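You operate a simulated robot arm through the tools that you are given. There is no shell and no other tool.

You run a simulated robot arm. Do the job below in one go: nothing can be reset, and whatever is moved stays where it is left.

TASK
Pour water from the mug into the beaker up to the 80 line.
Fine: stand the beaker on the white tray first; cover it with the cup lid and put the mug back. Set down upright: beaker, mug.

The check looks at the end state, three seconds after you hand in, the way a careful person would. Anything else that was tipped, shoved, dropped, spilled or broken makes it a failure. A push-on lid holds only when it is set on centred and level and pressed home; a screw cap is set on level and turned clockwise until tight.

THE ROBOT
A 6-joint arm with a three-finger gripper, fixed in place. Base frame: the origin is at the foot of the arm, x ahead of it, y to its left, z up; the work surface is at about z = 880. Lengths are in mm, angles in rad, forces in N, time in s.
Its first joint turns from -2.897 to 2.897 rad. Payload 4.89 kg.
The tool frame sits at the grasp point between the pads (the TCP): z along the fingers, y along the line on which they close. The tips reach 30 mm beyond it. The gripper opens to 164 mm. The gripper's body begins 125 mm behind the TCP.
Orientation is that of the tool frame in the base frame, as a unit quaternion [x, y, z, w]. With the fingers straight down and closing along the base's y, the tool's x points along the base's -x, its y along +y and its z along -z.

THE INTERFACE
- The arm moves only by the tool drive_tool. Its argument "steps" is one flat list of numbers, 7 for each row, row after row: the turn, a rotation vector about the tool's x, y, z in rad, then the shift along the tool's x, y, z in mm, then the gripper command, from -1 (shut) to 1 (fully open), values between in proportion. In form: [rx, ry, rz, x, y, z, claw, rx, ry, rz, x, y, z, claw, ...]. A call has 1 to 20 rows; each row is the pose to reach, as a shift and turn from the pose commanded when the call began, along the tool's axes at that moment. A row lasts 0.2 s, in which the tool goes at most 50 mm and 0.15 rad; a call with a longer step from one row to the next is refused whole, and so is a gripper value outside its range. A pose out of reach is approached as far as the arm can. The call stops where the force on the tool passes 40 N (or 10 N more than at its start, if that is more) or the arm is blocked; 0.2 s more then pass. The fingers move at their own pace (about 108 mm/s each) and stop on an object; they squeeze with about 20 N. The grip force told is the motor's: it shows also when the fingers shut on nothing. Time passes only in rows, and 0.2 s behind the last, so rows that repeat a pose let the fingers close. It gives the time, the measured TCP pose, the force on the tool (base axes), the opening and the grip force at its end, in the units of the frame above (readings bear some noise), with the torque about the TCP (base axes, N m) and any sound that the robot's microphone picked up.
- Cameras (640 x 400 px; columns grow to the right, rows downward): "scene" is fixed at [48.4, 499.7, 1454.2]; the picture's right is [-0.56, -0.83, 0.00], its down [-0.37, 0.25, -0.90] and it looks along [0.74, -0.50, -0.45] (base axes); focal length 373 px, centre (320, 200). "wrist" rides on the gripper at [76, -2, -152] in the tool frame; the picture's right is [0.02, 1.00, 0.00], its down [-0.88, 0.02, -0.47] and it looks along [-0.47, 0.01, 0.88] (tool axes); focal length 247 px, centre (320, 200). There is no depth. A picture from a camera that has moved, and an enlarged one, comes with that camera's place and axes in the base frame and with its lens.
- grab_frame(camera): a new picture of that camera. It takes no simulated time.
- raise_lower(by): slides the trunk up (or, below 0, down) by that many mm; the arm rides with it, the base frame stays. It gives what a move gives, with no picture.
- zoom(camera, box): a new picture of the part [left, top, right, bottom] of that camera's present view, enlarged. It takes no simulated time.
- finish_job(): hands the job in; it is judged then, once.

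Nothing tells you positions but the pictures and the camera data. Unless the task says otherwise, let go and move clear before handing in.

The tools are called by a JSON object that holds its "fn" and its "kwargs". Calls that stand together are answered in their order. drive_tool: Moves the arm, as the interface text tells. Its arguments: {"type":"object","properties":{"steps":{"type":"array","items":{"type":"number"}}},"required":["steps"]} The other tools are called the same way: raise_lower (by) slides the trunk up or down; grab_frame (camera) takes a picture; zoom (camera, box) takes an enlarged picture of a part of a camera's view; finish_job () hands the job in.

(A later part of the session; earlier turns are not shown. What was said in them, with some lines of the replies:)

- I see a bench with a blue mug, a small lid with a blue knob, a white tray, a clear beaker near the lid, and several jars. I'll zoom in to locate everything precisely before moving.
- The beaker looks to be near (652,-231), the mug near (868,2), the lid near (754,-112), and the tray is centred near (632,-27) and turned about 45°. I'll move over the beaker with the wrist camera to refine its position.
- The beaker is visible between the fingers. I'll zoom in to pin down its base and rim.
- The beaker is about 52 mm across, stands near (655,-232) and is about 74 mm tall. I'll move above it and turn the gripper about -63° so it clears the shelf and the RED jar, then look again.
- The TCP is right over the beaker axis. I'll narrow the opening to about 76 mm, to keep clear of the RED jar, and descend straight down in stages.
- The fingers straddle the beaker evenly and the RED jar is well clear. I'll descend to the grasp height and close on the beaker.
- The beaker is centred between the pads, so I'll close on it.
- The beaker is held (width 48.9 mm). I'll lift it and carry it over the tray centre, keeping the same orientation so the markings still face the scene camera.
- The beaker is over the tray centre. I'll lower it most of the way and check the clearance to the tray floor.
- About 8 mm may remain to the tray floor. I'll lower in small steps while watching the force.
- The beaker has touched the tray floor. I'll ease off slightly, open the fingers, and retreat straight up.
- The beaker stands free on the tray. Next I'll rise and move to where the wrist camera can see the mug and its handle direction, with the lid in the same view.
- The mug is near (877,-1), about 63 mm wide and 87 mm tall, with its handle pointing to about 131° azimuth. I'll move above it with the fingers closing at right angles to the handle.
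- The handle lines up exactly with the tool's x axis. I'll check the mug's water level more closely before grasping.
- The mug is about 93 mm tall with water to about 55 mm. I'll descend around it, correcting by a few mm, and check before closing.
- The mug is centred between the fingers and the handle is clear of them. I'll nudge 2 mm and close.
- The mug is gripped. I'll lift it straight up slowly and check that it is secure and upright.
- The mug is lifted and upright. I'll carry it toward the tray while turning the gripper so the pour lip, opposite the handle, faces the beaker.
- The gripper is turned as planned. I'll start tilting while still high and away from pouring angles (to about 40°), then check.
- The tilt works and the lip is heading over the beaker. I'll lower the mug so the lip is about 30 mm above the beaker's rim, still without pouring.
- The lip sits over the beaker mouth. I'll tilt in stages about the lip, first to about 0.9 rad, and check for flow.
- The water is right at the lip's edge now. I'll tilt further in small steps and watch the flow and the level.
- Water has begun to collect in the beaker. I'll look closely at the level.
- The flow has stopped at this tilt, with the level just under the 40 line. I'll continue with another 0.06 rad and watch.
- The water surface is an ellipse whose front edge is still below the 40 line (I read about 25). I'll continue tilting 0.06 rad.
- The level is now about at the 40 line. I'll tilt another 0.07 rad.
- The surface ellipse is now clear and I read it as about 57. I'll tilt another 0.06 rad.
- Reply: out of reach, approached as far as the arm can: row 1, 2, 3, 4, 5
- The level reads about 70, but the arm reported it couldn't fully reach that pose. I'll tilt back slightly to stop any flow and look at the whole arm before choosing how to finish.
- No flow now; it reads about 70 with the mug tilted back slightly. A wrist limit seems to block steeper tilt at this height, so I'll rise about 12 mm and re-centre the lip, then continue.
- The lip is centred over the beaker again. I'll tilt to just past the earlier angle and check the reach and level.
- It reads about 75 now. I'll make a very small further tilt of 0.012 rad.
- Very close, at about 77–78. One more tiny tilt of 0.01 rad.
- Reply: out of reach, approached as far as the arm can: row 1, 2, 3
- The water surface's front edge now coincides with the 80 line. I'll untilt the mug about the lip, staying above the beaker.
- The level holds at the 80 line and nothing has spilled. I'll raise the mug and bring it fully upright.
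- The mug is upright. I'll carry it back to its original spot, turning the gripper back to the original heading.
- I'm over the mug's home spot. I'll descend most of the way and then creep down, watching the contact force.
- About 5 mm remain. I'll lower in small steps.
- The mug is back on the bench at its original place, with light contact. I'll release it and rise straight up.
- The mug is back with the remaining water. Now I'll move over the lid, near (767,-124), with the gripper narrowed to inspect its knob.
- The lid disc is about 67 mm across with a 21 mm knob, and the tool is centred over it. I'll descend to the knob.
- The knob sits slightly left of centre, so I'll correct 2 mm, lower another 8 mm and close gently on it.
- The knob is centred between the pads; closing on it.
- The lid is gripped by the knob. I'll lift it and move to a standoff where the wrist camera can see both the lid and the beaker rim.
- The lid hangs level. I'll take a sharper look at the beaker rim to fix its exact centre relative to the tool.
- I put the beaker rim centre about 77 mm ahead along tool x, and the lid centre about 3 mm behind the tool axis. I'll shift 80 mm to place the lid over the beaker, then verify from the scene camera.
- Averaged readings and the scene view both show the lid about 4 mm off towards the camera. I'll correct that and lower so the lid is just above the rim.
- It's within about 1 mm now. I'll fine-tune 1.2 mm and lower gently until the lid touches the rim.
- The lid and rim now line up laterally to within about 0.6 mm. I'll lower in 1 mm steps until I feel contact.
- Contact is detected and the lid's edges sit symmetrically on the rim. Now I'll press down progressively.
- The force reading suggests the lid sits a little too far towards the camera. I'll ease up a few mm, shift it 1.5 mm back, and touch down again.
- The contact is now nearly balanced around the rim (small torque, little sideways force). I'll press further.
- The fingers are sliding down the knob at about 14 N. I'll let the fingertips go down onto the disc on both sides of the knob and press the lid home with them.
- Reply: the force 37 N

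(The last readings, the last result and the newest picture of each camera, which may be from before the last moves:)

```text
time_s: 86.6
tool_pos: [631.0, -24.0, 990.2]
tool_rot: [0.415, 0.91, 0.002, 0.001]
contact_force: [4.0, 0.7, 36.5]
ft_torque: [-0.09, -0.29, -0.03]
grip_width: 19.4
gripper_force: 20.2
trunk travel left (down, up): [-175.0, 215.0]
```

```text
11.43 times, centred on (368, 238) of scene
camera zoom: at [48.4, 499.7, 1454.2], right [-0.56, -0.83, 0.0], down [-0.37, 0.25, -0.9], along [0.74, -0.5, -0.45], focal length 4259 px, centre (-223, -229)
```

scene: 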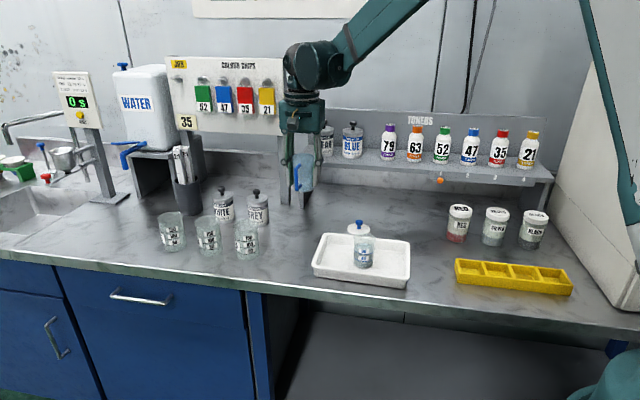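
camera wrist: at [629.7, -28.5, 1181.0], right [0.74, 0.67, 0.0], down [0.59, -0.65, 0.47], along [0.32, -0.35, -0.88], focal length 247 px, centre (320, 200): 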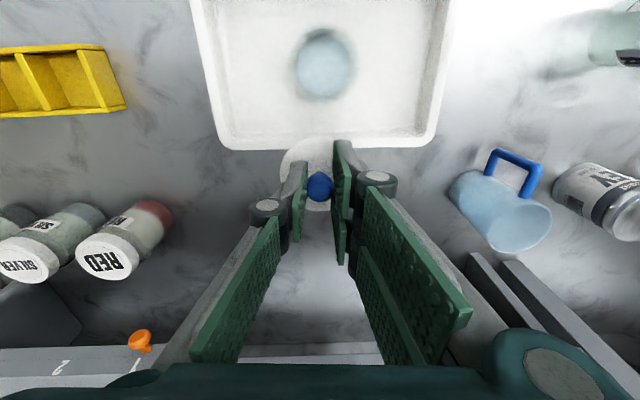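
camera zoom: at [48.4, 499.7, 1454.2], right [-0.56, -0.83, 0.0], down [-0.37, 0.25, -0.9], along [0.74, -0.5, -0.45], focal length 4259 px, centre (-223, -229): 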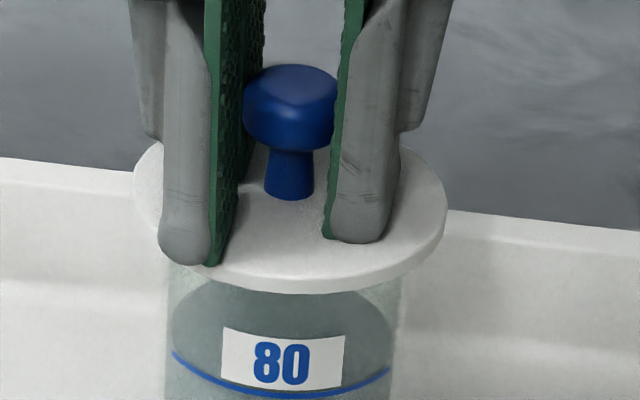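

No click was heard and the lid still sits at rim height, so I think it's resting on the rim slightly off-centre rather than seated. The fingertips now hold the disc square, so I'll lift a few mm, shift a little and try again while watching the torque.

{"fn": "drive_tool", "kwargs": {"steps": [0, 0, 0, 0, 0, -3, -1, 0, 0, 0, 0, 0, -6, -1, 0, 0, 0, 0, 0, -8, -1, 0, 0, 0, 0, 0, -8, -1]}}

{"fn": "zoom", "kwargs": {"camera": "scene", "box": [350, 215, 385, 250]}}

{"fn": "zoom", "kwargs": {"camera": "scene", "box": [340, 215, 400, 275]}}

```text
time_s: 87.6
tool_pos: [632.1, -24.9, 997.1]
tool_rot: [0.415, 0.91, 0.0, 0.0]
contact_force: [0.1, 0.0, 0.3]
ft_torque: [0.0, -0.01, 0.03]
grip_width: 19.2
gripper_force: 19.7
trunk travel left (down, up): [-175.0, 215.0]
```

```text
11.43 times, centred on (368, 232) of scene
camera zoom: at [48.4, 499.7, 1454.2], right [-0.56, -0.83, 0.0], down [-0.37, 0.25, -0.9], along [0.74, -0.5, -0.45], focal length 4259 px, centre (-223, -171)
```

zoom: 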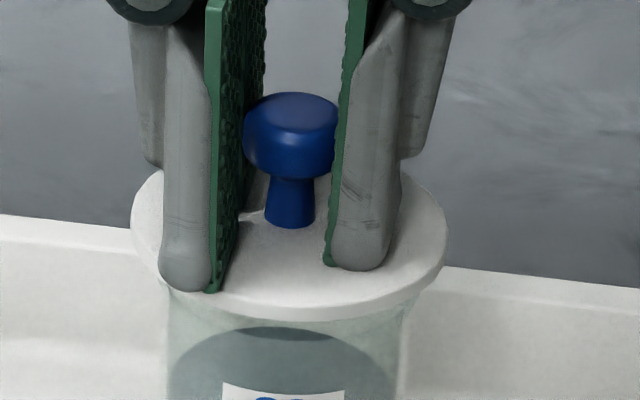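

```text
6.67 times, centred on (370, 245) of scene
camera zoom: at [48.4, 499.7, 1454.2], right [-0.56, -0.83, 0.0], down [-0.37, 0.25, -0.9], along [0.74, -0.5, -0.45], focal length 2484 px, centre (-13, -100)
```

zoom: 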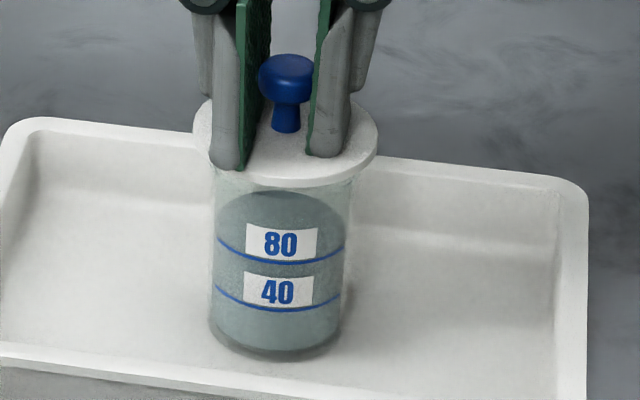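

The lid is lifted free. Before retrying I want to know whether its underside has a plug or a skirt, so I'll raise it close to the scene camera's height to see its side profile.

{"fn": "drive_tool", "kwargs": {"steps": [0, 0, 0, 0, 0, -20, -1, 0, 0, 0, 0, 0, -55, -1, 0, 0, 0, 0, 0, -95, -1, 0, 0, 0, 0, 0, -135, -1, 0, 0, 0, 0, 0, -175, -1, 0, 0, 0, 0, 0, -200, -1, 0, 0, 0, 0, 0, -200, -1]}}

{"fn": "raise_lower", "kwargs": {"by": 190}}

{"fn": "grab_frame", "kwargs": {"camera": "scene"}}

```text
time_s: 89.2
tool_pos: [631.8, -25.9, 1200.4]
tool_rot: [0.416, 0.909, 0.001, 0.001]
contact_force: [-0.5, 0.3, -0.5]
ft_torque: [0.02, -0.05, -0.01]
grip_width: 19.4
gripper_force: 20.7
trunk travel left (down, up): [-175.0, 215.0]
```

```text
time_s: 91.3
tool_pos: [632.2, -25.2, 1388.9]
tool_rot: [0.415, 0.91, 0.001, 0.0]
contact_force: [0.6, 0.5, -0.5]
ft_torque: [0.01, -0.02, 0.0]
grip_width: 18.9
gripper_force: 19.8
trunk travel left (down, up): [-365.0, 25.0]
```

```text
taken
```

scene: 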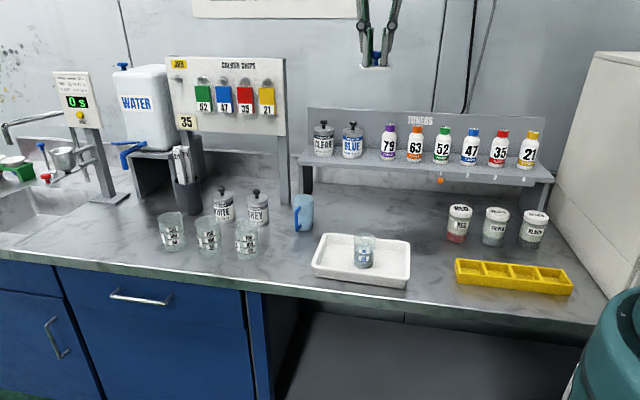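

{"fn": "zoom", "kwargs": {"camera": "scene", "box": [355, 40, 395, 80]}}

{"fn": "zoom", "kwargs": {"camera": "scene", "box": [345, 225, 385, 270]}}

{"fn": "zoom", "kwargs": {"camera": "scene", "box": [352, 228, 377, 253]}}

{"fn": "grab_frame", "kwargs": {"camera": "wrist"}}

```text
10.00 times, centred on (375, 60) of scene
camera zoom: at [48.4, 499.7, 1454.2], right [-0.56, -0.83, 0.0], down [-0.37, 0.25, -0.9], along [0.74, -0.5, -0.45], focal length 3727 px, centre (-230, 1600)
```

zoom: 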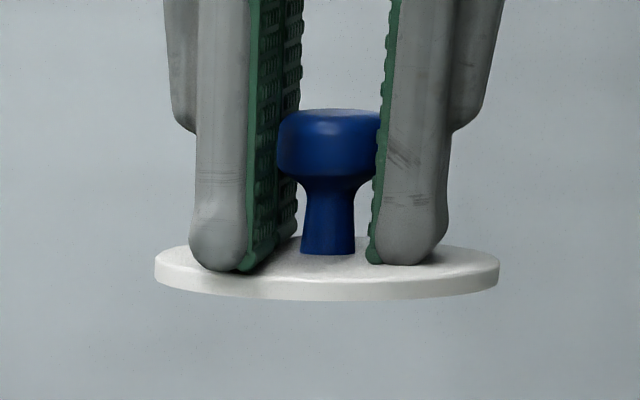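

```text
8.89 times, centred on (365, 248) of scene
camera zoom: at [48.4, 499.7, 1454.2], right [-0.56, -0.83, 0.0], down [-0.37, 0.25, -0.9], along [0.74, -0.5, -0.45], focal length 3313 px, centre (-80, -222)
```

zoom: 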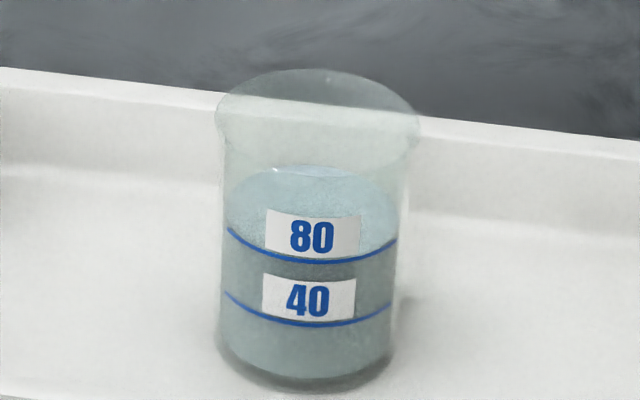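

```text
16.00 times, centred on (364, 240) of scene
camera zoom: at [48.4, 499.7, 1454.2], right [-0.56, -0.83, 0.0], down [-0.37, 0.25, -0.9], along [0.74, -0.5, -0.45], focal length 5963 px, centre (-392, -448)
```

zoom: 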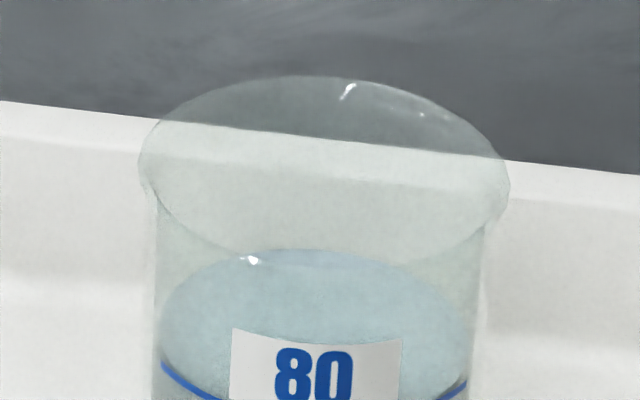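

```text
taken
camera wrist: at [580.7, 30.9, 1542.0], right [0.74, 0.67, 0.0], down [0.59, -0.65, 0.47], along [0.32, -0.35, -0.88], focal length 247 px, centre (320, 200)
```

wrist: 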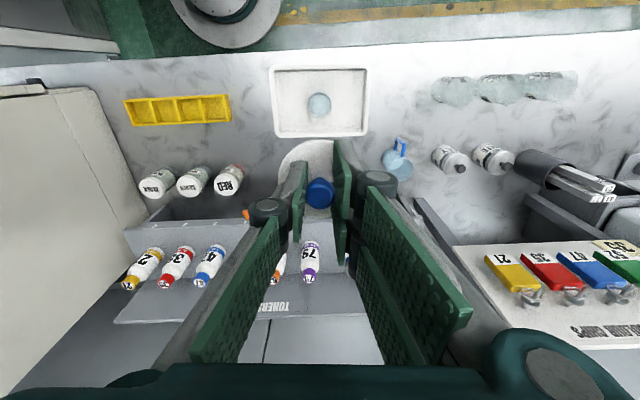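

The lid is a flat, straight-sided disc and hangs level. To understand how it seats, I'll tilt it toward the scene camera up here, well clear of everything, to look at its underside.

{"fn": "drive_tool", "kwargs": {"steps": [0, 0.1, 0, 0, 0, 0, -1, 0, 0.2, 0, 0, 0, 0, -1, 0, 0.3, 0, 0, 0, 0, -1, 0, 0.4, 0, 0, 0, 0, -1, 0, 0.5, 0, 0, 0, 0, -1, 0, 0.5, 0, 0, 0, 0, -1]}}

{"fn": "grab_frame", "kwargs": {"camera": "scene"}}

```text
time_s: 92.7
tool_pos: [632.4, -26.9, 1387.5]
tool_rot: [0.403, 0.881, 0.104, -0.226]
contact_force: [1.0, -0.6, -1.7]
ft_torque: [0.13, 0.17, 0.02]
grip_width: 18.8
gripper_force: 19.3
trunk travel left (down, up): [-365.0, 25.0]
```

```text
taken
```

scene: 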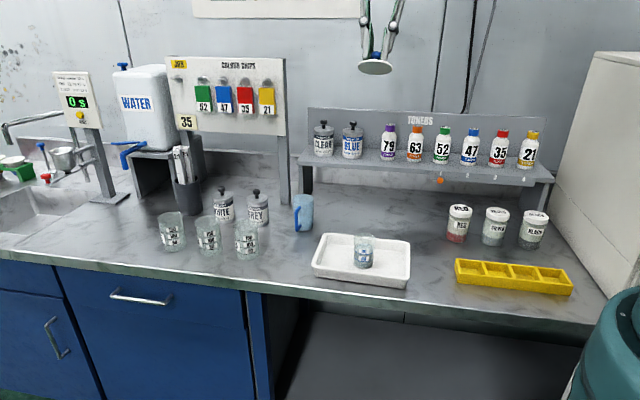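

{"fn": "zoom", "kwargs": {"camera": "scene", "box": [355, 45, 395, 85]}}

{"fn": "drive_tool", "kwargs": {"steps": [0, 0.1, 0, 0, 0, 0, -1, 0, 0.2, 0, 0, 0, 0, -1, 0, 0.3, 0, 0, 0, 0, -1, 0, 0.3, 0, 0, 0, 0, -1]}}

{"fn": "zoom", "kwargs": {"camera": "scene", "box": [355, 45, 395, 85]}}

```text
10.00 times, centred on (375, 65) of scene
camera zoom: at [48.4, 499.7, 1454.2], right [-0.56, -0.83, 0.0], down [-0.37, 0.25, -0.9], along [0.74, -0.5, -0.45], focal length 3727 px, centre (-230, 1550)
```

zoom: 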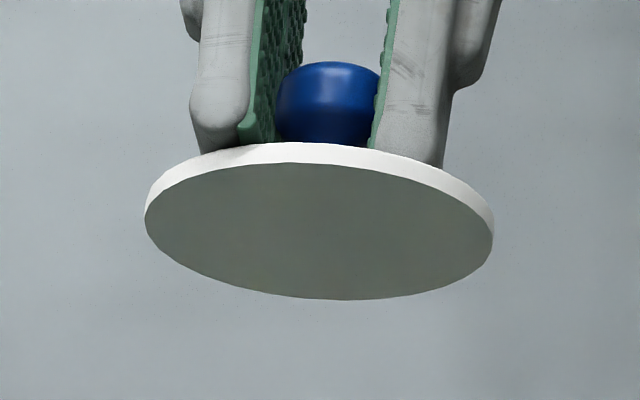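

```text
time_s: 93.7
tool_pos: [632.6, -21.1, 1389.6]
tool_rot: [0.399, 0.871, 0.125, -0.257]
contact_force: [-1.3, 0.8, -0.7]
ft_torque: [-0.03, -0.11, -0.01]
grip_width: 18.9
gripper_force: 19.8
out of reach, approached as far as the arm can: row 1, 2, 3, 4
trunk travel left (down, up): [-365.0, 25.0]
```

```text
10.00 times, centred on (375, 65) of scene
camera zoom: at [48.4, 499.7, 1454.2], right [-0.56, -0.83, 0.0], down [-0.37, 0.25, -0.9], along [0.74, -0.5, -0.45], focal length 3727 px, centre (-230, 1550)
```

zoom: 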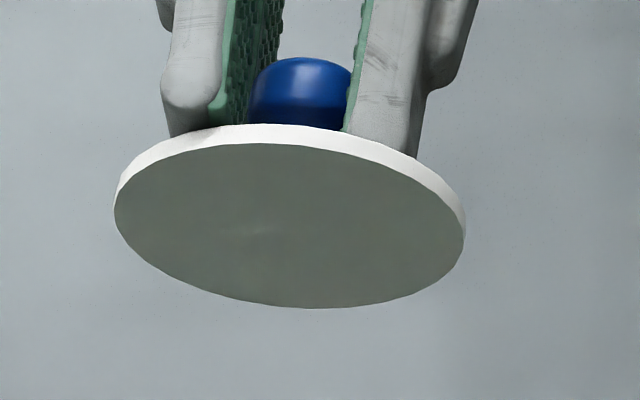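

The underside is completely flat, so it is a plain disc lid that simply rests on the rim; it only needs to be set on centred and level. I'll bring it back to level.

{"fn": "drive_tool", "kwargs": {"steps": [0.0024, -0.1, -0.0003, 0, 0, 0, -1, 0.0048, -0.2, -0.0007, 0, 0, 0, -1, 0.0072, -0.3, -0.001, 0, 0, 0, -1, 0.0097, -0.4, -0.0014, 0, 0, 0, -1, 0.012, -0.5, -0.0017, 0, 0, 0, -1, 0.014, -0.58, -0.002, 0, 0, 0, -1, 0.014, -0.58, -0.002, 0, 0, 0, -1]}}

{"fn": "drive_tool", "kwargs": {"steps": [0, 0, 0, 0, 0, 0, -1]}}

{"fn": "drive_tool", "kwargs": {"steps": [0, 0, 0, 0, 0, 0, -1]}}

{"fn": "zoom", "kwargs": {"camera": "scene", "box": [355, 40, 395, 80]}}

```text
time_s: 95.3
tool_pos: [634.8, -18.9, 1388.2]
tool_rot: [0.417, 0.909, 0.0, 0.001]
contact_force: [-0.2, -0.1, 0.4]
ft_torque: [-0.05, -0.07, -0.01]
grip_width: 18.8
gripper_force: 20.3
trunk travel left (down, up): [-365.0, 25.0]
```

```text
time_s: 95.7
tool_pos: [634.3, -19.4, 1388.1]
tool_rot: [0.416, 0.909, -0.001, 0.001]
contact_force: [0.0, 0.1, -0.2]
ft_torque: [0.04, 0.03, -0.02]
grip_width: 19.3
gripper_force: 20.4
trunk travel left (down, up): [-365.0, 25.0]
```

```text
time_s: 96.1
tool_pos: [635.3, -18.6, 1388.5]
tool_rot: [0.416, 0.91, -0.001, 0.001]
contact_force: [0.6, -0.4, 0.2]
ft_torque: [0.01, -0.04, -0.01]
grip_width: 18.7
gripper_force: 20.4
trunk travel left (down, up): [-365.0, 25.0]
```

```text
10.00 times, centred on (375, 60) of scene
camera zoom: at [48.4, 499.7, 1454.2], right [-0.56, -0.83, 0.0], down [-0.37, 0.25, -0.9], along [0.74, -0.5, -0.45], focal length 3727 px, centre (-230, 1600)
```

zoom: 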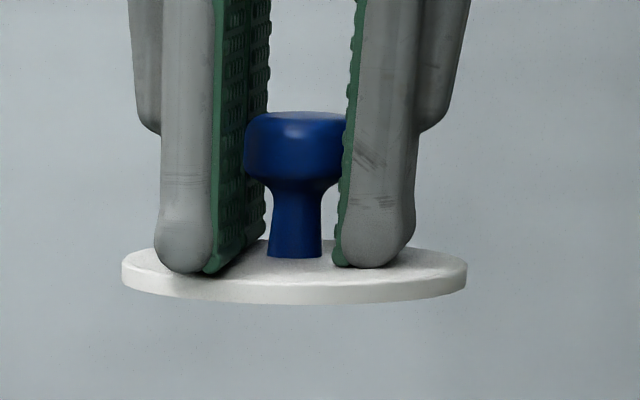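

The lid is level again. I'll check the lid's position in the grip with the wrist camera, then lower the trunk back.

{"fn": "zoom", "kwargs": {"camera": "wrist", "box": [260, 120, 380, 240]}}

{"fn": "raise_lower", "kwargs": {"by": -190}}

{"fn": "grab_frame", "kwargs": {"camera": "scene"}}

```text
3.33 times, centred on (320, 180) of wrist
camera zoom: at [582.8, 38.1, 1541.7], right [0.74, 0.67, 0.0], down [0.59, -0.65, 0.47], along [0.32, -0.35, -0.88], focal length 823 px, centre (320, 267)
```

zoom: 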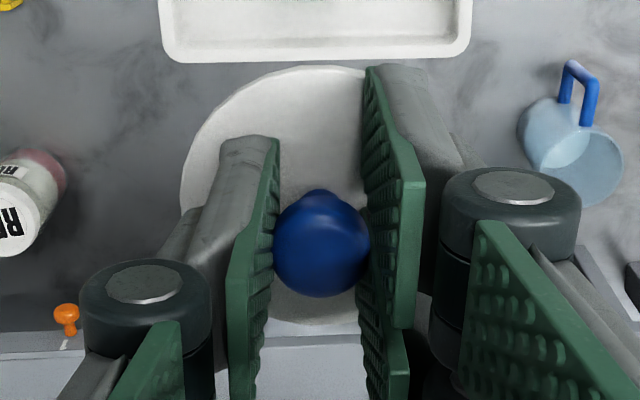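

```text
time_s: 98.2
tool_pos: [632.4, -19.1, 1199.6]
tool_rot: [0.417, 0.909, 0.0, 0.0]
contact_force: [-0.9, -0.2, -0.2]
ft_torque: [0.01, 0.03, 0.02]
grip_width: 19.0
gripper_force: 19.7
trunk travel left (down, up): [-175.0, 215.0]
```

```text
taken
```

scene: 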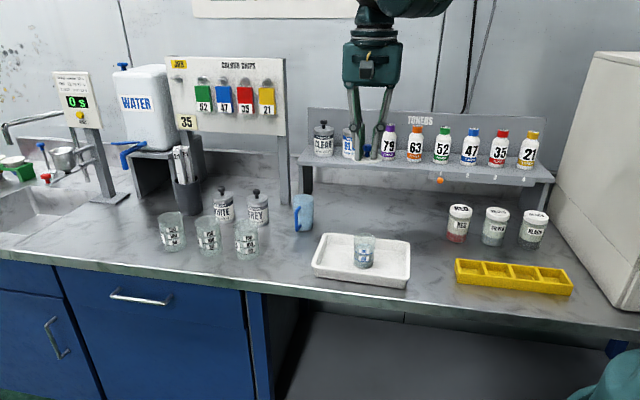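

Everything is back at the previous height with the lid level. I'll descend to about 12 mm above the rim with a lateral correction, then average the pose readings.

{"fn": "drive_tool", "kwargs": {"steps": [0, 0, 0, 0, -1, 35, -1, 0, 0, 0, 0, -2, 75, -1, 0, 0, 0, 0, -3, 115, -1, 0, 0, 0, 0, -4.8, 150, -1, 0, 0, 0, 0, -4.8, 180, -1, 0, 0, 0, 0, -4.8, 196, -1, 0, 0, 0, 0, -4.8, 196, -1]}}

{"fn": "drive_tool", "kwargs": {"steps": [0, 0, 0, 0, 0, 0, -1]}}

{"fn": "drive_tool", "kwargs": {"steps": [0, 0, 0, 0, 0, 0, -1]}}

{"fn": "drive_tool", "kwargs": {"steps": [0, 0, 0, 0, 0, 0, -1]}}

{"fn": "zoom", "kwargs": {"camera": "scene", "box": [345, 220, 385, 265]}}

```text
time_s: 99.8
tool_pos: [627.4, -23.3, 1003.6]
tool_rot: [0.416, 0.909, 0.0, 0.001]
contact_force: [0.6, 0.9, -0.2]
ft_torque: [-0.01, 0.02, -0.05]
grip_width: 19.0
gripper_force: 20.3
trunk travel left (down, up): [-175.0, 215.0]
```

```text
time_s: 100.2
tool_pos: [628.6, -23.6, 1003.1]
tool_rot: [0.417, 0.909, 0.0, 0.0]
contact_force: [1.5, 0.1, -0.6]
ft_torque: [0.0, 0.01, 0.0]
grip_width: 18.6
gripper_force: 20.2
trunk travel left (down, up): [-175.0, 215.0]
```

```text
time_s: 100.6
tool_pos: [629.0, -22.4, 1003.1]
tool_rot: [0.417, 0.909, -0.001, 0.0]
contact_force: [0.3, -0.1, 0.1]
ft_torque: [0.01, -0.02, -0.02]
grip_width: 18.9
gripper_force: 19.8
trunk travel left (down, up): [-175.0, 215.0]
```

```text
time_s: 101.0
tool_pos: [629.0, -23.5, 1003.3]
tool_rot: [0.417, 0.909, 0.0, 0.001]
contact_force: [0.3, -0.7, 0.3]
ft_torque: [-0.01, -0.04, -0.02]
grip_width: 18.7
gripper_force: 19.6
trunk travel left (down, up): [-175.0, 215.0]
```

```text
8.89 times, centred on (365, 242) of scene
camera zoom: at [48.4, 499.7, 1454.2], right [-0.56, -0.83, 0.0], down [-0.37, 0.25, -0.9], along [0.74, -0.5, -0.45], focal length 3313 px, centre (-80, -178)
```

zoom: 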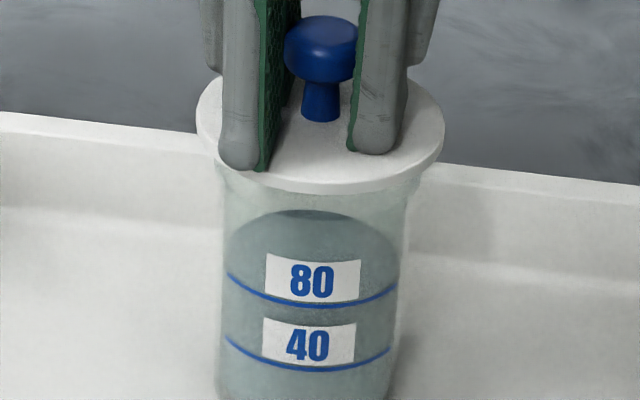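

It's aligned: the lid's image centre matches the rim's to within a fraction of a mm, and the pose agrees. I'll lower to just above contact and then in small steps.

{"fn": "drive_tool", "kwargs": {"steps": [0, 0, 0, 0, 0, 3, -1, 0, 0, 0, 0, 0, 6, -1, 0, 0, 0, 0, 0, 8.5, -1, 0, 0, 0, 0, 0, 8.5, -1]}}

{"fn": "drive_tool", "kwargs": {"steps": [0, 0, 0, 0, 0, 0.8, -1, 0, 0, 0, 0, 0, 0.8, -1]}}

{"fn": "drive_tool", "kwargs": {"steps": [0, 0, 0, 0, 0, 0.8, -1, 0, 0, 0, 0, 0, 0.8, -1]}}

```text
time_s: 102.0
tool_pos: [630.5, -23.3, 994.6]
tool_rot: [0.416, 0.909, 0.0, 0.0]
contact_force: [-0.1, -0.3, -0.4]
ft_torque: [-0.01, 0.02, 0.02]
grip_width: 18.8
gripper_force: 19.8
trunk travel left (down, up): [-175.0, 215.0]
```

```text
time_s: 102.6
tool_pos: [630.9, -22.2, 993.4]
tool_rot: [0.417, 0.909, 0.0, 0.001]
contact_force: [0.0, -0.1, -0.9]
ft_torque: [-0.03, 0.03, -0.04]
grip_width: 19.1
gripper_force: 19.8
trunk travel left (down, up): [-175.0, 215.0]
```

```text
time_s: 103.2
tool_pos: [630.8, -21.7, 993.5]
tool_rot: [0.416, 0.909, 0.0, 0.001]
contact_force: [-0.3, -0.6, 0.6]
ft_torque: [-0.01, -0.02, 0.02]
grip_width: 19.0
gripper_force: 19.5
trunk travel left (down, up): [-175.0, 215.0]
```

{"fn": "drive_tool", "kwargs": {"steps": [0, 0, 0, 0, 0, 0.5, -1, 0, 0, 0, 0, 0, 0.5, -1]}}

{"fn": "zoom", "kwargs": {"camera": "scene", "box": [345, 220, 385, 265]}}

{"fn": "zoom", "kwargs": {"camera": "wrist", "box": [260, 100, 380, 220]}}

```text
time_s: 103.8
tool_pos: [630.2, -24.0, 992.5]
tool_rot: [0.416, 0.91, -0.001, 0.001]
contact_force: [-0.2, -0.1, 0.2]
ft_torque: [0.01, 0.01, -0.01]
grip_width: 19.1
gripper_force: 19.8
trunk travel left (down, up): [-175.0, 215.0]
```

```text
8.89 times, centred on (365, 242) of scene
camera zoom: at [48.4, 499.7, 1454.2], right [-0.56, -0.83, 0.0], down [-0.37, 0.25, -0.9], along [0.74, -0.5, -0.45], focal length 3313 px, centre (-80, -178)
```

zoom: 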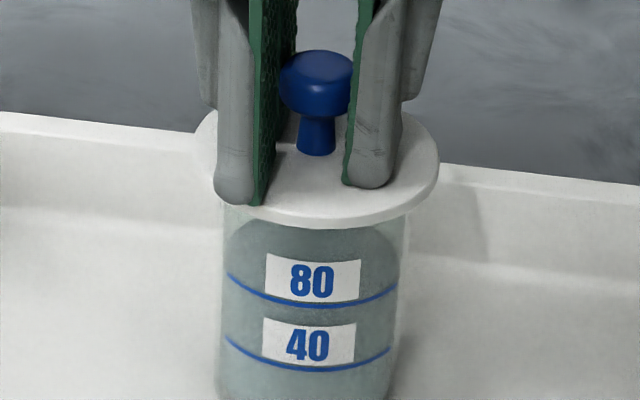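

```text
3.33 times, centred on (320, 160) of wrist
camera zoom: at [579.0, 34.3, 1144.8], right [0.74, 0.67, 0.0], down [0.59, -0.65, 0.47], along [0.32, -0.35, -0.88], focal length 823 px, centre (320, 333)
```

zoom: 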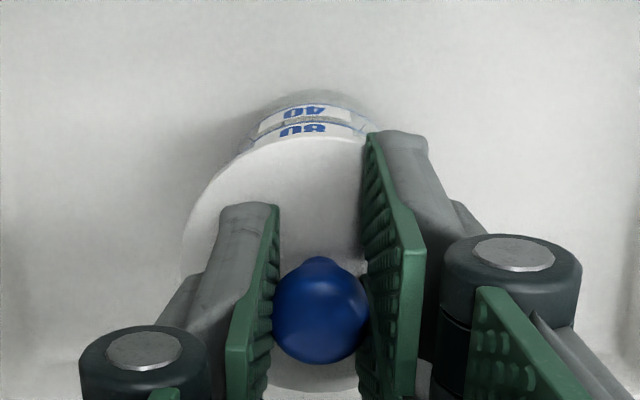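

{"fn": "drive_tool", "kwargs": {"steps": [0, 0, 0, 0.6, -0.3, -1, -1, 0, 0, 0, 1.2, -0.6, -1, -1, 0, 0, 0, 1.2, -0.6, -1, -1]}}

{"fn": "drive_tool", "kwargs": {"steps": [0, 0, 0, 0, 0, 0, -1]}}

{"fn": "drive_tool", "kwargs": {"steps": [0, 0, 0, 0, 0, 0, -1]}}

{"fn": "drive_tool", "kwargs": {"steps": [0, 0, 0, 0, 0, 0, -1]}}

{"fn": "zoom", "kwargs": {"camera": "scene", "box": [345, 220, 385, 265]}}

```text
time_s: 104.6
tool_pos: [628.9, -22.2, 992.7]
tool_rot: [0.416, 0.909, 0.0, 0.0]
contact_force: [0.0, 0.1, 0.2]
ft_torque: [0.01, 0.04, 0.01]
grip_width: 18.9
gripper_force: 20.0
trunk travel left (down, up): [-175.0, 215.0]
```

```text
time_s: 105.0
tool_pos: [628.0, -22.2, 992.9]
tool_rot: [0.417, 0.909, -0.001, 0.001]
contact_force: [0.8, 0.1, -0.3]
ft_torque: [0.02, -0.01, 0.0]
grip_width: 19.2
gripper_force: 20.1
trunk travel left (down, up): [-175.0, 215.0]
```

```text
time_s: 105.4
tool_pos: [628.4, -21.7, 993.8]
tool_rot: [0.416, 0.909, -0.001, 0.001]
contact_force: [0.0, 0.5, 0.3]
ft_torque: [-0.03, -0.01, -0.03]
grip_width: 18.5
gripper_force: 20.2
trunk travel left (down, up): [-175.0, 215.0]
```

```text
time_s: 105.8
tool_pos: [628.4, -22.2, 993.7]
tool_rot: [0.416, 0.91, 0.0, 0.0]
contact_force: [-0.3, 0.7, -0.1]
ft_torque: [0.03, -0.02, -0.02]
grip_width: 18.8
gripper_force: 20.2
trunk travel left (down, up): [-175.0, 215.0]
```

```text
8.89 times, centred on (365, 242) of scene
camera zoom: at [48.4, 499.7, 1454.2], right [-0.56, -0.83, 0.0], down [-0.37, 0.25, -0.9], along [0.74, -0.5, -0.45], focal length 3313 px, centre (-80, -178)
```

zoom: 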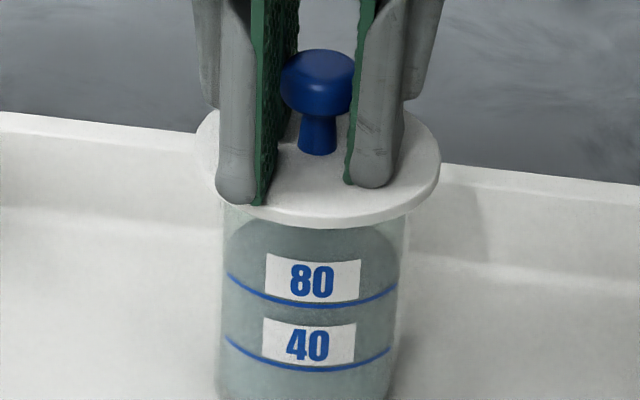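

The position is now within about 0.6 mm of target by both measures. I'll lower to light contact.

{"fn": "drive_tool", "kwargs": {"steps": [0, 0, 0, 0, 0, 1, -1, 0, 0, 0, 0, 0, 1, -1]}}

{"fn": "drive_tool", "kwargs": {"steps": [0, 0, 0, 0, 0, 0.7, -1, 0, 0, 0, 0, 0, 0.7, -1]}}

{"fn": "drive_tool", "kwargs": {"steps": [0, 0, 0, 0, 0, 0.6, -1, 0, 0, 0, 0, 0, 0.6, -1]}}

```text
time_s: 106.4
tool_pos: [628.6, -21.6, 992.6]
tool_rot: [0.416, 0.909, 0.0, 0.001]
contact_force: [-0.2, -0.3, 0.8]
ft_torque: [0.01, 0.03, 0.03]
grip_width: 19.0
gripper_force: 20.2
trunk travel left (down, up): [-175.0, 215.0]
```

```text
time_s: 107.0
tool_pos: [627.6, -21.8, 991.9]
tool_rot: [0.416, 0.909, 0.0, 0.001]
contact_force: [0.1, 0.1, -0.2]
ft_torque: [0.0, -0.01, 0.02]
grip_width: 18.9
gripper_force: 20.1
trunk travel left (down, up): [-175.0, 215.0]
```

```text
time_s: 107.6
tool_pos: [628.2, -21.6, 992.1]
tool_rot: [0.416, 0.909, -0.001, 0.001]
contact_force: [-1.4, 0.6, 9.3]
ft_torque: [0.05, 0.05, -0.01]
grip_width: 18.5
gripper_force: 20.5
trunk travel left (down, up): [-175.0, 215.0]
```

Contact is balanced at about 9 N. I'll press a little more to be sure it's fully home, then ease off.

{"fn": "drive_tool", "kwargs": {"steps": [0, 0, 0, 0, 0, 0.8, -1, 0, 0, 0, 0, 0, 0.8, -1, 0, 0, 0, 0, 0, 0.8, -1]}}

{"fn": "drive_tool", "kwargs": {"steps": [0, 0, 0, 0, 0, 0.5, -1, 0, 0, 0, 0, 0, 0.5, -1, 0, 0, 0, 0, 0, 0.5, -1]}}

{"fn": "zoom", "kwargs": {"camera": "scene", "box": [345, 220, 385, 265]}}

```text
time_s: 108.4
tool_pos: [628.7, -21.8, 991.3]
tool_rot: [0.417, 0.909, 0.001, 0.001]
contact_force: [0.1, -0.8, 29.1]
ft_torque: [-0.11, -0.17, 0.02]
grip_width: 18.1
gripper_force: 19.8
trunk travel left (down, up): [-175.0, 215.0]
```

```text
time_s: 108.9
tool_pos: [628.7, -21.6, 990.5]
tool_rot: [0.417, 0.909, 0.001, 0.001]
contact_force: [-1.7, 1.6, 31.4]
ft_torque: [0.1, -0.03, -0.01]
grip_width: 17.9
gripper_force: 20.4
trunk travel left (down, up): [-175.0, 215.0]
stopped in row 2: the force on the tool passed its limit at 40 N (the readings are from after the stop); the commanded pose is now the measured one
```

```text
8.89 times, centred on (365, 242) of scene
camera zoom: at [48.4, 499.7, 1454.2], right [-0.56, -0.83, 0.0], down [-0.37, 0.25, -0.9], along [0.74, -0.5, -0.45], focal length 3313 px, centre (-80, -178)
```

zoom: 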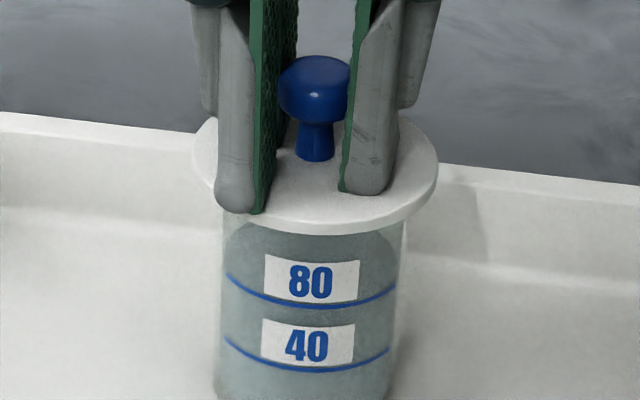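

{"fn": "drive_tool", "kwargs": {"steps": [0, 0, 0, 0, 0, -0.4, -1, 0, 0, 0, 0, 0, -0.8, -1, 0, 0, 0, 0, 0, -0.8, -1]}}

```text
time_s: 109.7
tool_pos: [628.2, -20.8, 990.6]
tool_rot: [0.416, 0.909, 0.0, 0.001]
contact_force: [-1.4, 0.9, 24.0]
ft_torque: [0.11, 0.02, 0.03]
grip_width: 18.3
gripper_force: 20.1
trunk travel left (down, up): [-175.0, 215.0]
```

{"fn": "drive_tool", "kwargs": {"steps": [0, 0, 0, 0, 0, -0.5, -1, 0, 0, 0, 0, 0, -0.9, -1, 0, 0, 0, 0, 0, -0.9, -1]}}

```text
time_s: 110.5
tool_pos: [631.5, -21.6, 992.6]
tool_rot: [0.416, 0.909, -0.001, 0.001]
contact_force: [-2.6, 0.2, 2.3]
ft_torque: [0.02, 0.03, 0.03]
grip_width: 18.3
gripper_force: 20.1
trunk travel left (down, up): [-175.0, 215.0]
```

{"fn": "drive_tool", "kwargs": {"steps": [0, 0, 0, 0, 0, 0, -1]}}

{"fn": "zoom", "kwargs": {"camera": "scene", "box": [345, 220, 385, 265]}}

{"fn": "zoom", "kwargs": {"camera": "scene", "box": [330, 205, 410, 285]}}

```text
time_s: 110.9
tool_pos: [629.3, -21.9, 991.6]
tool_rot: [0.417, 0.909, 0.0, 0.001]
contact_force: [-0.5, 0.8, 1.7]
ft_torque: [0.04, 0.04, 0.01]
grip_width: 18.6
gripper_force: 19.5
trunk travel left (down, up): [-175.0, 215.0]
```

```text
8.89 times, centred on (365, 242) of scene
camera zoom: at [48.4, 499.7, 1454.2], right [-0.56, -0.83, 0.0], down [-0.37, 0.25, -0.9], along [0.74, -0.5, -0.45], focal length 3313 px, centre (-80, -178)
```

zoom: 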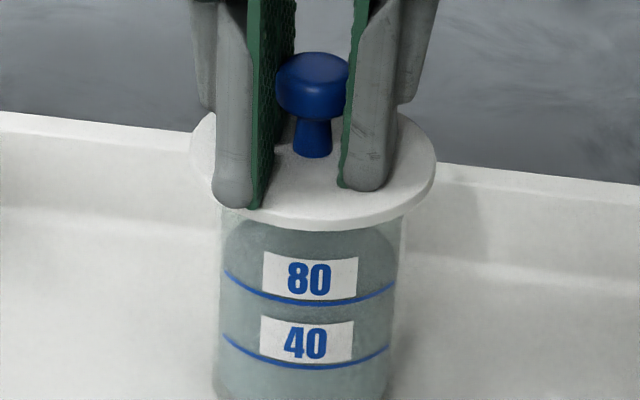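

```text
5.00 times, centred on (370, 245) of scene
camera zoom: at [48.4, 499.7, 1454.2], right [-0.56, -0.83, 0.0], down [-0.37, 0.25, -0.9], along [0.74, -0.5, -0.45], focal length 1863 px, centre (70, -25)
```

zoom: 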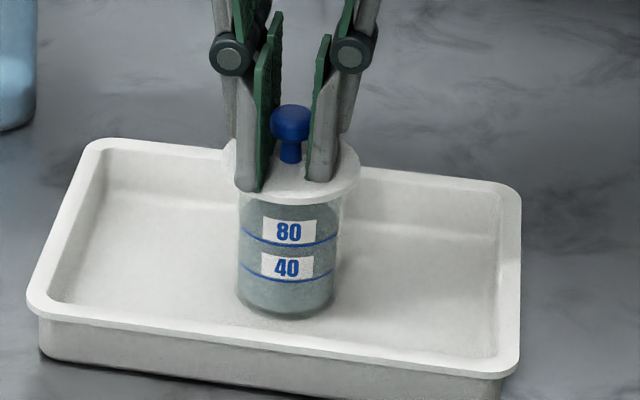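

The lid sits level on the rim with about 2 N of residual contact. I'll open the fingers evenly and then rise straight up.

{"fn": "drive_tool", "kwargs": {"steps": [0, 0, 0, 0, 0, 0, -0.6, 0, 0, 0, 0, 0, 0, -0.5, 0, 0, 0, 0, 0, 0, -0.45]}}

{"fn": "zoom", "kwargs": {"camera": "scene", "box": [345, 220, 385, 265]}}

{"fn": "zoom", "kwargs": {"camera": "wrist", "box": [260, 100, 380, 220]}}

```text
time_s: 111.7
tool_pos: [628.9, -21.3, 990.7]
tool_rot: [0.417, 0.909, -0.001, 0.001]
contact_force: [-0.8, -1.1, 9.3]
ft_torque: [-0.01, -0.05, -0.02]
grip_width: 45.4
gripper_force: 0.0
trunk travel left (down, up): [-175.0, 215.0]
```

```text
8.89 times, centred on (365, 242) of scene
camera zoom: at [48.4, 499.7, 1454.2], right [-0.56, -0.83, 0.0], down [-0.37, 0.25, -0.9], along [0.74, -0.5, -0.45], focal length 3313 px, centre (-80, -178)
```

zoom: 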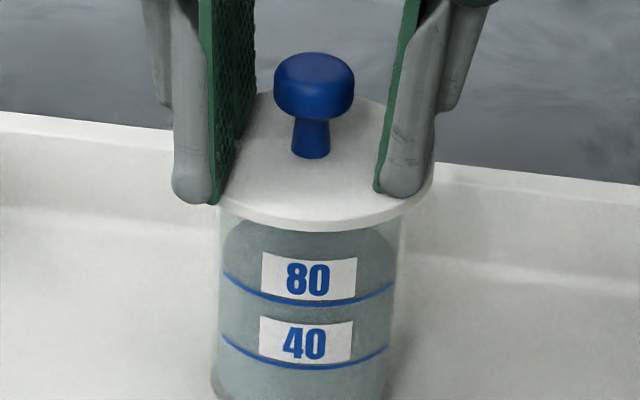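

```text
3.33 times, centred on (320, 160) of wrist
camera zoom: at [578.8, 35.3, 1144.1], right [0.74, 0.67, 0.0], down [0.59, -0.65, 0.47], along [0.32, -0.35, -0.88], focal length 823 px, centre (320, 333)
```

zoom: 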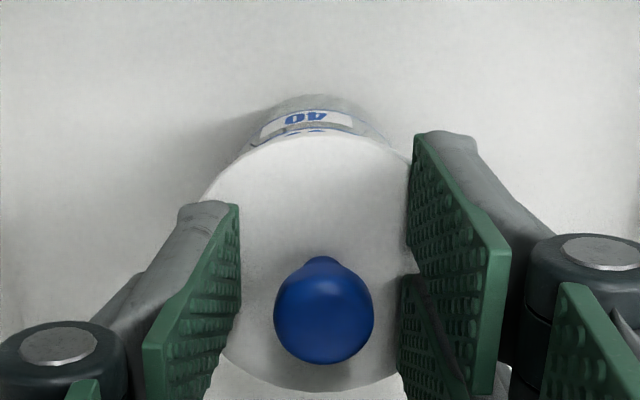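

The lid stays put. I'll rise straight up and inspect.

{"fn": "drive_tool", "kwargs": {"steps": [0, 0, 0, 0, 0, -2, -0.45, 0, 0, 0, 0, 0, -10, -0.45, 0, 0, 0, 0, 0, -30, -0.45, 0, 0, 0, 0, 0, -60, -0.45, 0, 0, 0, 0, 0, -90, -0.45, 0, 0, 0, 0, 0, -90, -0.45]}}

{"fn": "zoom", "kwargs": {"camera": "scene", "box": [335, 215, 395, 275]}}

{"fn": "zoom", "kwargs": {"camera": "wrist", "box": [260, 80, 380, 220]}}

{"fn": "grab_frame", "kwargs": {"camera": "scene"}}

```text
time_s: 113.1
tool_pos: [629.7, -22.7, 1082.0]
tool_rot: [0.417, 0.909, 0.0, 0.0]
contact_force: [-0.1, -0.9, -0.7]
ft_torque: [-0.03, -0.04, 0.02]
grip_width: 45.0
gripper_force: 0.0
trunk travel left (down, up): [-175.0, 215.0]
```

```text
6.67 times, centred on (365, 245) of scene
camera zoom: at [48.4, 499.7, 1454.2], right [-0.56, -0.83, 0.0], down [-0.37, 0.25, -0.9], along [0.74, -0.5, -0.45], focal length 2484 px, centre (20, -100)
```

zoom: 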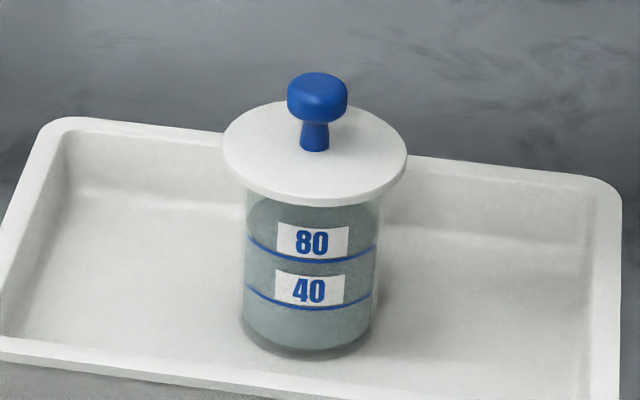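

```text
2.86 times, centred on (320, 150) of wrist
camera zoom: at [578.2, 35.1, 1233.7], right [0.74, 0.67, 0.0], down [0.59, -0.65, 0.47], along [0.32, -0.35, -0.88], focal length 706 px, centre (320, 343)
```

zoom: 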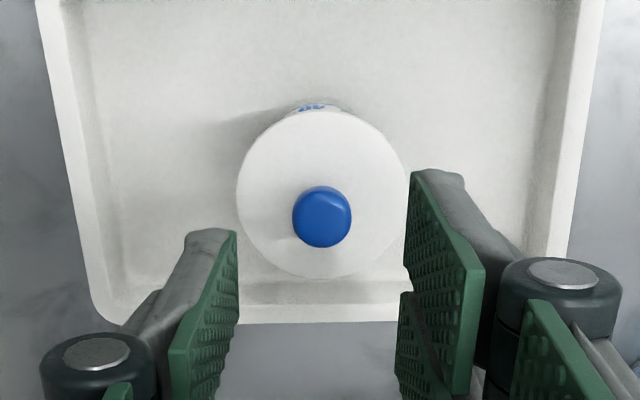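

```text
taken
```

scene: 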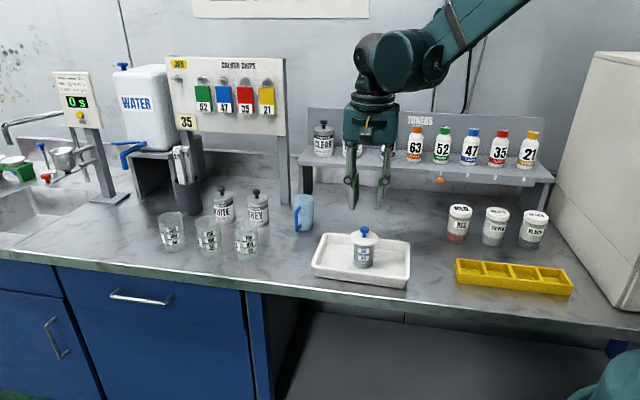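

The lid sits level and centred on the beaker. I'll do a final check of the water level, the mug, and the surroundings.

{"fn": "zoom", "kwargs": {"camera": "scene", "box": [354, 240, 380, 266]}}

{"fn": "zoom", "kwargs": {"camera": "scene", "box": [270, 180, 430, 295]}}

{"fn": "zoom", "kwargs": {"camera": "scene", "box": [410, 180, 590, 300]}}

```text
15.38 times, centred on (367, 253) of scene
camera zoom: at [48.4, 499.7, 1454.2], right [-0.56, -0.83, 0.0], down [-0.37, 0.25, -0.9], along [0.74, -0.5, -0.45], focal length 5733 px, centre (-403, -615)
```

zoom: 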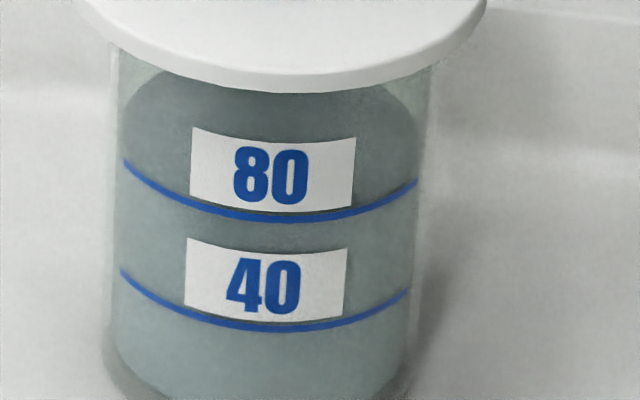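

```text
3.48 times, centred on (350, 238) of scene
camera zoom: at [48.4, 499.7, 1454.2], right [-0.56, -0.83, 0.0], down [-0.37, 0.25, -0.9], along [0.74, -0.5, -0.45], focal length 1296 px, centre (216, 70)
```

zoom: 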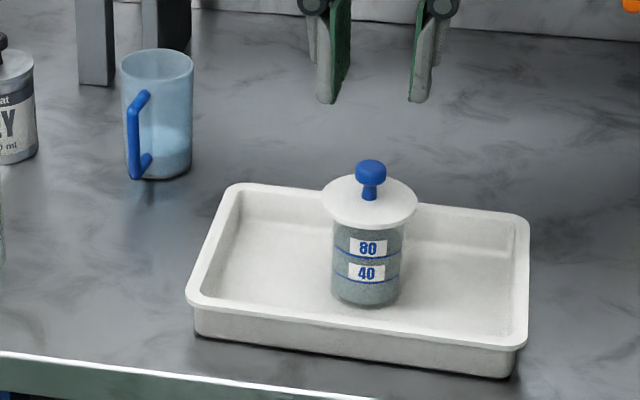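

```text
3.33 times, centred on (500, 240) of scene
camera zoom: at [48.4, 499.7, 1454.2], right [-0.56, -0.83, 0.0], down [-0.37, 0.25, -0.9], along [0.74, -0.5, -0.45], focal length 1242 px, centre (-280, 67)
```

zoom: 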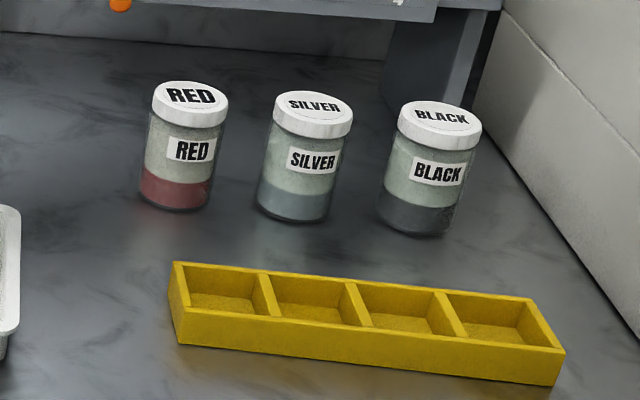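

The water is at the 80 line, the lid is level and centred, the mug is upright in its place, and nothing else was disturbed. I'll move the arm clear and hand in.

{"fn": "drive_tool", "kwargs": {"steps": [0, 0, 0, 0, 0, -40, -0.45, 0, 0, 0, 0, 0, -80, -0.45, 0, 0, 0, 0, 0, -120, -0.45, 0, 0, 0, 0, 0, -140, -0.45, 0, 0, 0, 0, 0, -140, -0.45]}}

{"fn": "grab_frame", "kwargs": {"camera": "scene"}}

```text
time_s: 114.3
tool_pos: [628.6, -21.5, 1222.4]
tool_rot: [0.417, 0.909, -0.001, 0.002]
contact_force: [-0.8, 0.2, -0.7]
ft_torque: [-0.02, -0.06, 0.0]
grip_width: 44.9
gripper_force: 0.0
trunk travel left (down, up): [-175.0, 215.0]
```

```text
taken
```

scene: 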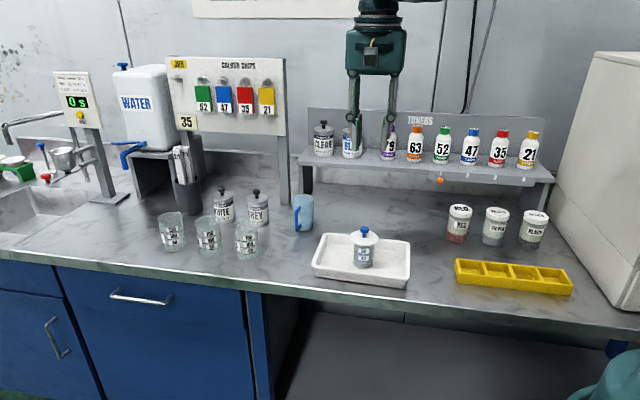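

The arm is clear and the scene is as required: the beaker is upright on the tray, filled to the 80 line and covered, and the mug is back upright. I'm handing in.

{"fn": "finish_job", "kwargs": {}}

```text
The job is handed in.
```

I've handed the job in. The beaker stands upright on the white tray, filled to the 80 line and covered with the cup lid. The mug is back upright in its original spot.

- **Water level:** I read it from zoomed scene pictures as about 79–80. The front edge of the water lines up with the 80 line.
- **Lid:** The underside is a plain flat disc, so it rests on the rim and nothing clicks or locks. I centred it to within about 1 mm by my readings and pressed it down level. The force reached the 40 N stop on the last press. My first two tries were slightly off, so I lifted it off and set it on again.
- **Beaker:** It slid about 1 mm on the tray while I pressed the lid on, and it is still upright near the tray centre.
- **Everything else:** I saw no spilled water in the pictures, and the other jars, cans and bottles look undisturbed.
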